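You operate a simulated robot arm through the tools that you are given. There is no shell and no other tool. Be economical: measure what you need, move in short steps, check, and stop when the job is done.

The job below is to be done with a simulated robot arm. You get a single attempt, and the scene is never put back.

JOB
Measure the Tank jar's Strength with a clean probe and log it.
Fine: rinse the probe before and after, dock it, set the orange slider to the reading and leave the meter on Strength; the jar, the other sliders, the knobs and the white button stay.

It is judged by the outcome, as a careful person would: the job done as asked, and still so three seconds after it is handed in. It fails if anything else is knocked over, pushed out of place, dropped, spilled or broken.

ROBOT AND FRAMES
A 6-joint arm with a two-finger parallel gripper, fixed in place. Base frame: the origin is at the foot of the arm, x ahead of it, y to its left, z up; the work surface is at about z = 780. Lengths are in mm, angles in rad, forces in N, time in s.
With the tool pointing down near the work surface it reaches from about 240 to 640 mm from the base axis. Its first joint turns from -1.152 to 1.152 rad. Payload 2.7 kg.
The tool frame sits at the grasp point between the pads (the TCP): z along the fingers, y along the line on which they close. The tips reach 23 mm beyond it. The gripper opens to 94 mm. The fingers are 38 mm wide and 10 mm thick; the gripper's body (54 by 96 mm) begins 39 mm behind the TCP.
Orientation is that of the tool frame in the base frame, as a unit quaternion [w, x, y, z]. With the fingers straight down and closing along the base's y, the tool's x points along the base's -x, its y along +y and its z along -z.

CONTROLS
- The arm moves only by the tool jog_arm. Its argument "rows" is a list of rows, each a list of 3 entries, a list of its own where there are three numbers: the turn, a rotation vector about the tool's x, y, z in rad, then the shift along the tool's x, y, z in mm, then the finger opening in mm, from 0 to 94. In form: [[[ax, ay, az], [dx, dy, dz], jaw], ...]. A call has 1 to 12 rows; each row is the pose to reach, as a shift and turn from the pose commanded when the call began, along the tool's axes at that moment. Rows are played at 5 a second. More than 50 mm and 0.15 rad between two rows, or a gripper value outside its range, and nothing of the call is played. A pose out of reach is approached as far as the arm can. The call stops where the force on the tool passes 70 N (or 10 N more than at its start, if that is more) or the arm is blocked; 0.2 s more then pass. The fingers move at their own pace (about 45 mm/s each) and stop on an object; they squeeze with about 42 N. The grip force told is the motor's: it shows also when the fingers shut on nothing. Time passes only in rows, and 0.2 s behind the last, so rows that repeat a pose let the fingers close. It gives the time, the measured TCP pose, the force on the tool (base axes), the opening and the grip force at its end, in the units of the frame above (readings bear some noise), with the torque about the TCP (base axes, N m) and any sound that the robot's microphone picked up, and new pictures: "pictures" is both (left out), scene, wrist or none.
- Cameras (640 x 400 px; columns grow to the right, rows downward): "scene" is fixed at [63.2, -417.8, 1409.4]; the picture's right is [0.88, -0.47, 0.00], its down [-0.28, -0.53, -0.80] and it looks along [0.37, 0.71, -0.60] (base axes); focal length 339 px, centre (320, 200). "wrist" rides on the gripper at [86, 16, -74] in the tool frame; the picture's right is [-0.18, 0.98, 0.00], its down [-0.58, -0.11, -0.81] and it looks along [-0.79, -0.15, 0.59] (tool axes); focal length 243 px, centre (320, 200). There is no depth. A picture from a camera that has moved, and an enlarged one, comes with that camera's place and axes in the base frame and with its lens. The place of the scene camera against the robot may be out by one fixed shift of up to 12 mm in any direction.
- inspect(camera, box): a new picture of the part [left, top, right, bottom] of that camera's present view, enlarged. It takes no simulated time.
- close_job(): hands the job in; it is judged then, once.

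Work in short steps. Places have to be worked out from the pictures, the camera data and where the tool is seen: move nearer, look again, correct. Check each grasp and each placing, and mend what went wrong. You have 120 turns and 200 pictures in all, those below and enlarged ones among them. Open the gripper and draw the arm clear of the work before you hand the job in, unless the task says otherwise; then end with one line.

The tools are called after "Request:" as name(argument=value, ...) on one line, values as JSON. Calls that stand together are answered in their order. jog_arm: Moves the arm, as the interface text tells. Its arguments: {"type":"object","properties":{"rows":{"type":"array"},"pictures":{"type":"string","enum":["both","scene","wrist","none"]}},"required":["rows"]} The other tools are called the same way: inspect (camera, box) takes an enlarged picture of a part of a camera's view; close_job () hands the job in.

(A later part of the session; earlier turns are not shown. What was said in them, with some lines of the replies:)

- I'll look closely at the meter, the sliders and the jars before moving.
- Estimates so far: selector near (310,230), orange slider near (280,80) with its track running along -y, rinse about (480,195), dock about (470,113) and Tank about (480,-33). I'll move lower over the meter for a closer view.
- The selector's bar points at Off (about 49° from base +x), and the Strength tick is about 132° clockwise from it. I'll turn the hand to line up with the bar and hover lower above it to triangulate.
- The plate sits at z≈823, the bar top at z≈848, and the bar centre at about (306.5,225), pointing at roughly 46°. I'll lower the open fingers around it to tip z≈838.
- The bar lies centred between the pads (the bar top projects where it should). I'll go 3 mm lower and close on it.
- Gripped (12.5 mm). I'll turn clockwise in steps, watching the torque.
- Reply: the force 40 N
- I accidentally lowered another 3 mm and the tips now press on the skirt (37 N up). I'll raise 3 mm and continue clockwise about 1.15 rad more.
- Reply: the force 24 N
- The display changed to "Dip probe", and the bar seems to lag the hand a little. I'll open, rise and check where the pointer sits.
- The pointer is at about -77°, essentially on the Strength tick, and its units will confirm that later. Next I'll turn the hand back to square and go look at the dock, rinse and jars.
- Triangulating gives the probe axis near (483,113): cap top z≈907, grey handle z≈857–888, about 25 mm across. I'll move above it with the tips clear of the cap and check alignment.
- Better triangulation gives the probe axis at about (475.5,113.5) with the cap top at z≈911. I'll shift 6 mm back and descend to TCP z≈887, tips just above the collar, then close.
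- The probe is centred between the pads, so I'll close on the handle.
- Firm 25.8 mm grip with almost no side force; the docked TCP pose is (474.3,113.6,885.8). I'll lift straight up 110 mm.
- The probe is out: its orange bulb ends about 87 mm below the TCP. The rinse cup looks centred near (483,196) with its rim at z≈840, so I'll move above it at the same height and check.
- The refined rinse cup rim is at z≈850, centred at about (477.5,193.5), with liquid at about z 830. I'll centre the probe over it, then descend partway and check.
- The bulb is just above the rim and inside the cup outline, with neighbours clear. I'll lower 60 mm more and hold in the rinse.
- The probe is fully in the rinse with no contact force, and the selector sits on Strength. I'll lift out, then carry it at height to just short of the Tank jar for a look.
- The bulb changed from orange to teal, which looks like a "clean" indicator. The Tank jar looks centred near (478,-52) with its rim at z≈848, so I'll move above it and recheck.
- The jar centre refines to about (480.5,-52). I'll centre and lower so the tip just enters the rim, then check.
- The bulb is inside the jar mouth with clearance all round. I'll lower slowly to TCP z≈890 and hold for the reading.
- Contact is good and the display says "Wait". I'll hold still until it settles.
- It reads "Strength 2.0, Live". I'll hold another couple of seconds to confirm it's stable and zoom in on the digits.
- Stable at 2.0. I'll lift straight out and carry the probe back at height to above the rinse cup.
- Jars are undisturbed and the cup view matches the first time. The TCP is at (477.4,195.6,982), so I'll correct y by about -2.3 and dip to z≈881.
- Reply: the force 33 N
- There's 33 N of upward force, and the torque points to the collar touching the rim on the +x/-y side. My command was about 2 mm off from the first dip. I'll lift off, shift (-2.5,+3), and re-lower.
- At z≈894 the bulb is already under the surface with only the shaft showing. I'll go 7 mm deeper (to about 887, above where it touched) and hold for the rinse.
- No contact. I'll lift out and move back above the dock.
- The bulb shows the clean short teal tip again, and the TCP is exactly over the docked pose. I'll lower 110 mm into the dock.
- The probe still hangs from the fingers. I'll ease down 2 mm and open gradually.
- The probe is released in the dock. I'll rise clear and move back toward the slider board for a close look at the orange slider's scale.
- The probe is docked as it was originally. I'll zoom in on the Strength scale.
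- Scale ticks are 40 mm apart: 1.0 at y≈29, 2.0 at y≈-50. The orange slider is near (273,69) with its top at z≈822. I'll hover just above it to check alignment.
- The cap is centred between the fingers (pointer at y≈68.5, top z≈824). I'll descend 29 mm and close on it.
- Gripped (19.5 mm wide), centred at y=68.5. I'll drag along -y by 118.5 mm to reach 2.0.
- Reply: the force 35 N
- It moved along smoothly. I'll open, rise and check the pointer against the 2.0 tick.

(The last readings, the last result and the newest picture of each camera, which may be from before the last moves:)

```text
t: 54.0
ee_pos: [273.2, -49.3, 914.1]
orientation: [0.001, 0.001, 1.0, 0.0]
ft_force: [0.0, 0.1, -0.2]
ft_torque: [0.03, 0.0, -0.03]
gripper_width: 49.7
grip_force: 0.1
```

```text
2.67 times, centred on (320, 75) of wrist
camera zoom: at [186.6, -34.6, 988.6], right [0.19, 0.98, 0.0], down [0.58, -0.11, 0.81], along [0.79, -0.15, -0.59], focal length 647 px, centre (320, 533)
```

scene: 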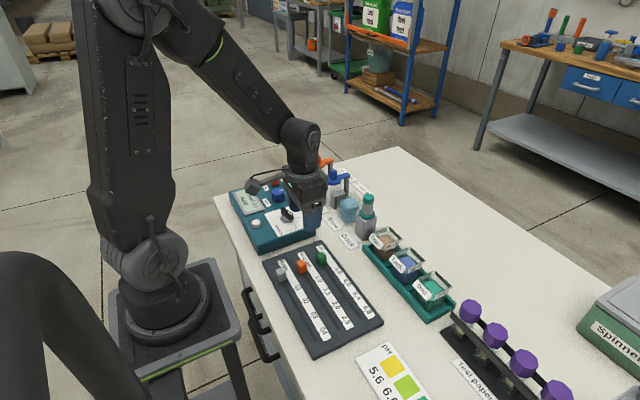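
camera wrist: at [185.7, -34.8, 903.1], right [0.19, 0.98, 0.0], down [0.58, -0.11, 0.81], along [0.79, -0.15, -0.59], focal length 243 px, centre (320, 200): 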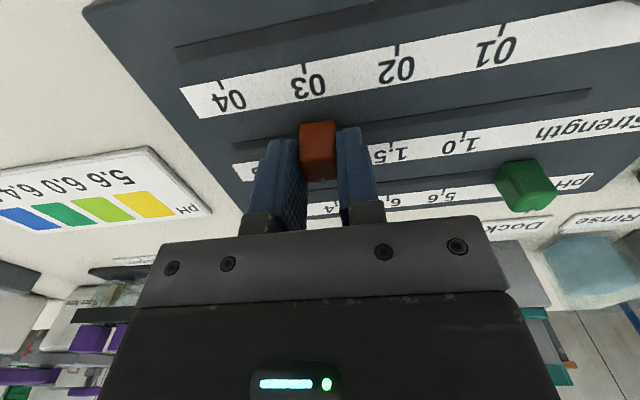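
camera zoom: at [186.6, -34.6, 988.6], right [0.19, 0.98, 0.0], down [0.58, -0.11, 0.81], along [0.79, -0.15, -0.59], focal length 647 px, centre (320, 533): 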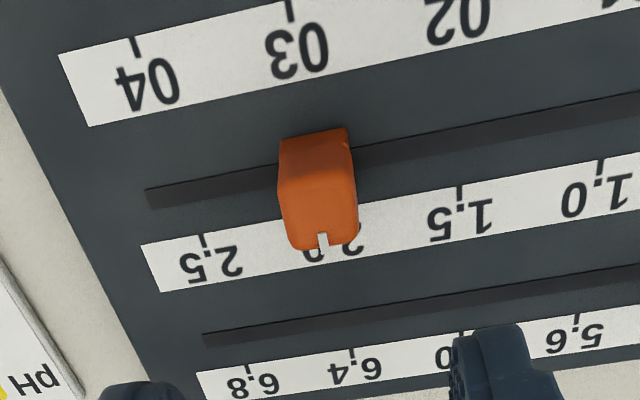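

The pointer projects to y≈-51.1 and the interpolated 2.0 tick to y≈-50.9, so it's on 2.0 in both views. I'll draw the arm up clear and do a final check.

Request:
jog_arm(rows=[[[0, 0, 0], [0, 0, -45], 70], [[0, 0, 0], [0, 0, -90], 94], [[0, 0, 0], [-20, 0, -135], 94], [[0, 0, 0], [-40, 0, -180], 94], [[0, 0, 0], [-40, 0, -180], 94]], pictures="scene")

Request:
inspect(camera="scene", box=[225, 175, 385, 275])

Request:
inspect(camera="scene", box=[260, 230, 460, 355])

```text
t: 55.2
ee_pos: [314.0, -48.0, 1094.9]
orientation: [0.0, 0.001, 1.0, 0.0]
ft_force: [0.6, -0.1, 0.0]
ft_torque: [0.0, 0.01, 0.01]
gripper_width: 93.9
grip_force: 0.1
```

scene: 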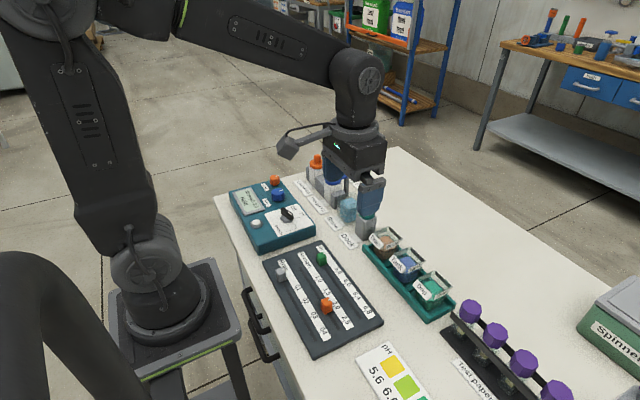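

```text
4.00 times, centred on (305, 225) of scene
camera zoom: at [63.2, -417.8, 1409.4], right [0.88, -0.47, 0.0], down [-0.28, -0.53, -0.8], along [0.37, 0.71, -0.6], focal length 1355 px, centre (380, 100)
```

zoom: 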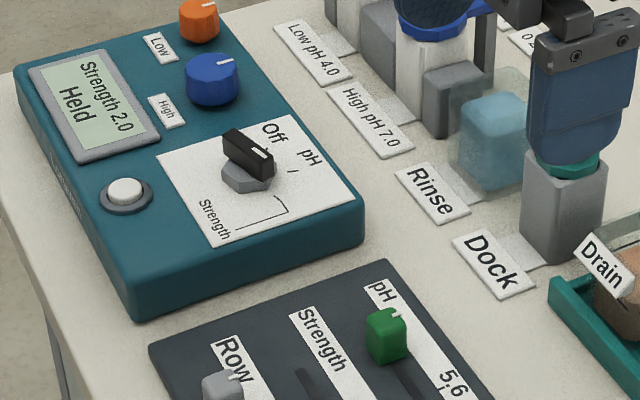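

```text
3.20 times, centred on (360, 292) of scene
camera zoom: at [63.2, -417.8, 1409.4], right [0.88, -0.47, 0.0], down [-0.28, -0.53, -0.8], along [0.37, 0.71, -0.6], focal length 1084 px, centre (192, -96)
```

zoom: 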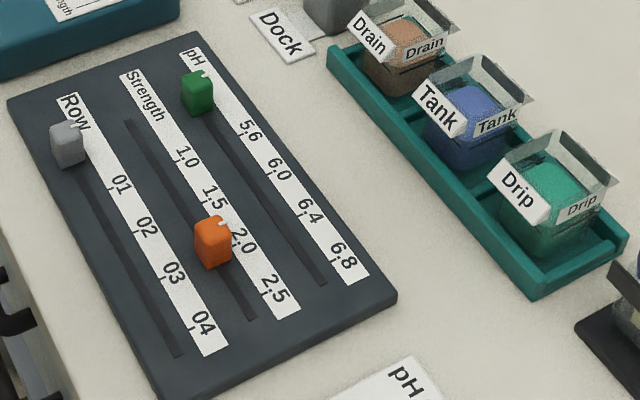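

The display holds "Strength 2.0", the selector is on Strength, the probe is docked and the orange slider is at 2.0. Everything else is in place and the arm is clear, so I'm handing in.

Request:
close_job()

```text
The job is handed in.
```

The Tank jar's Strength read 2.0 with a clean probe. The orange slider is set to 2.0, the probe was rinsed before and after and is back in its dock, and the meter is left on Strength.
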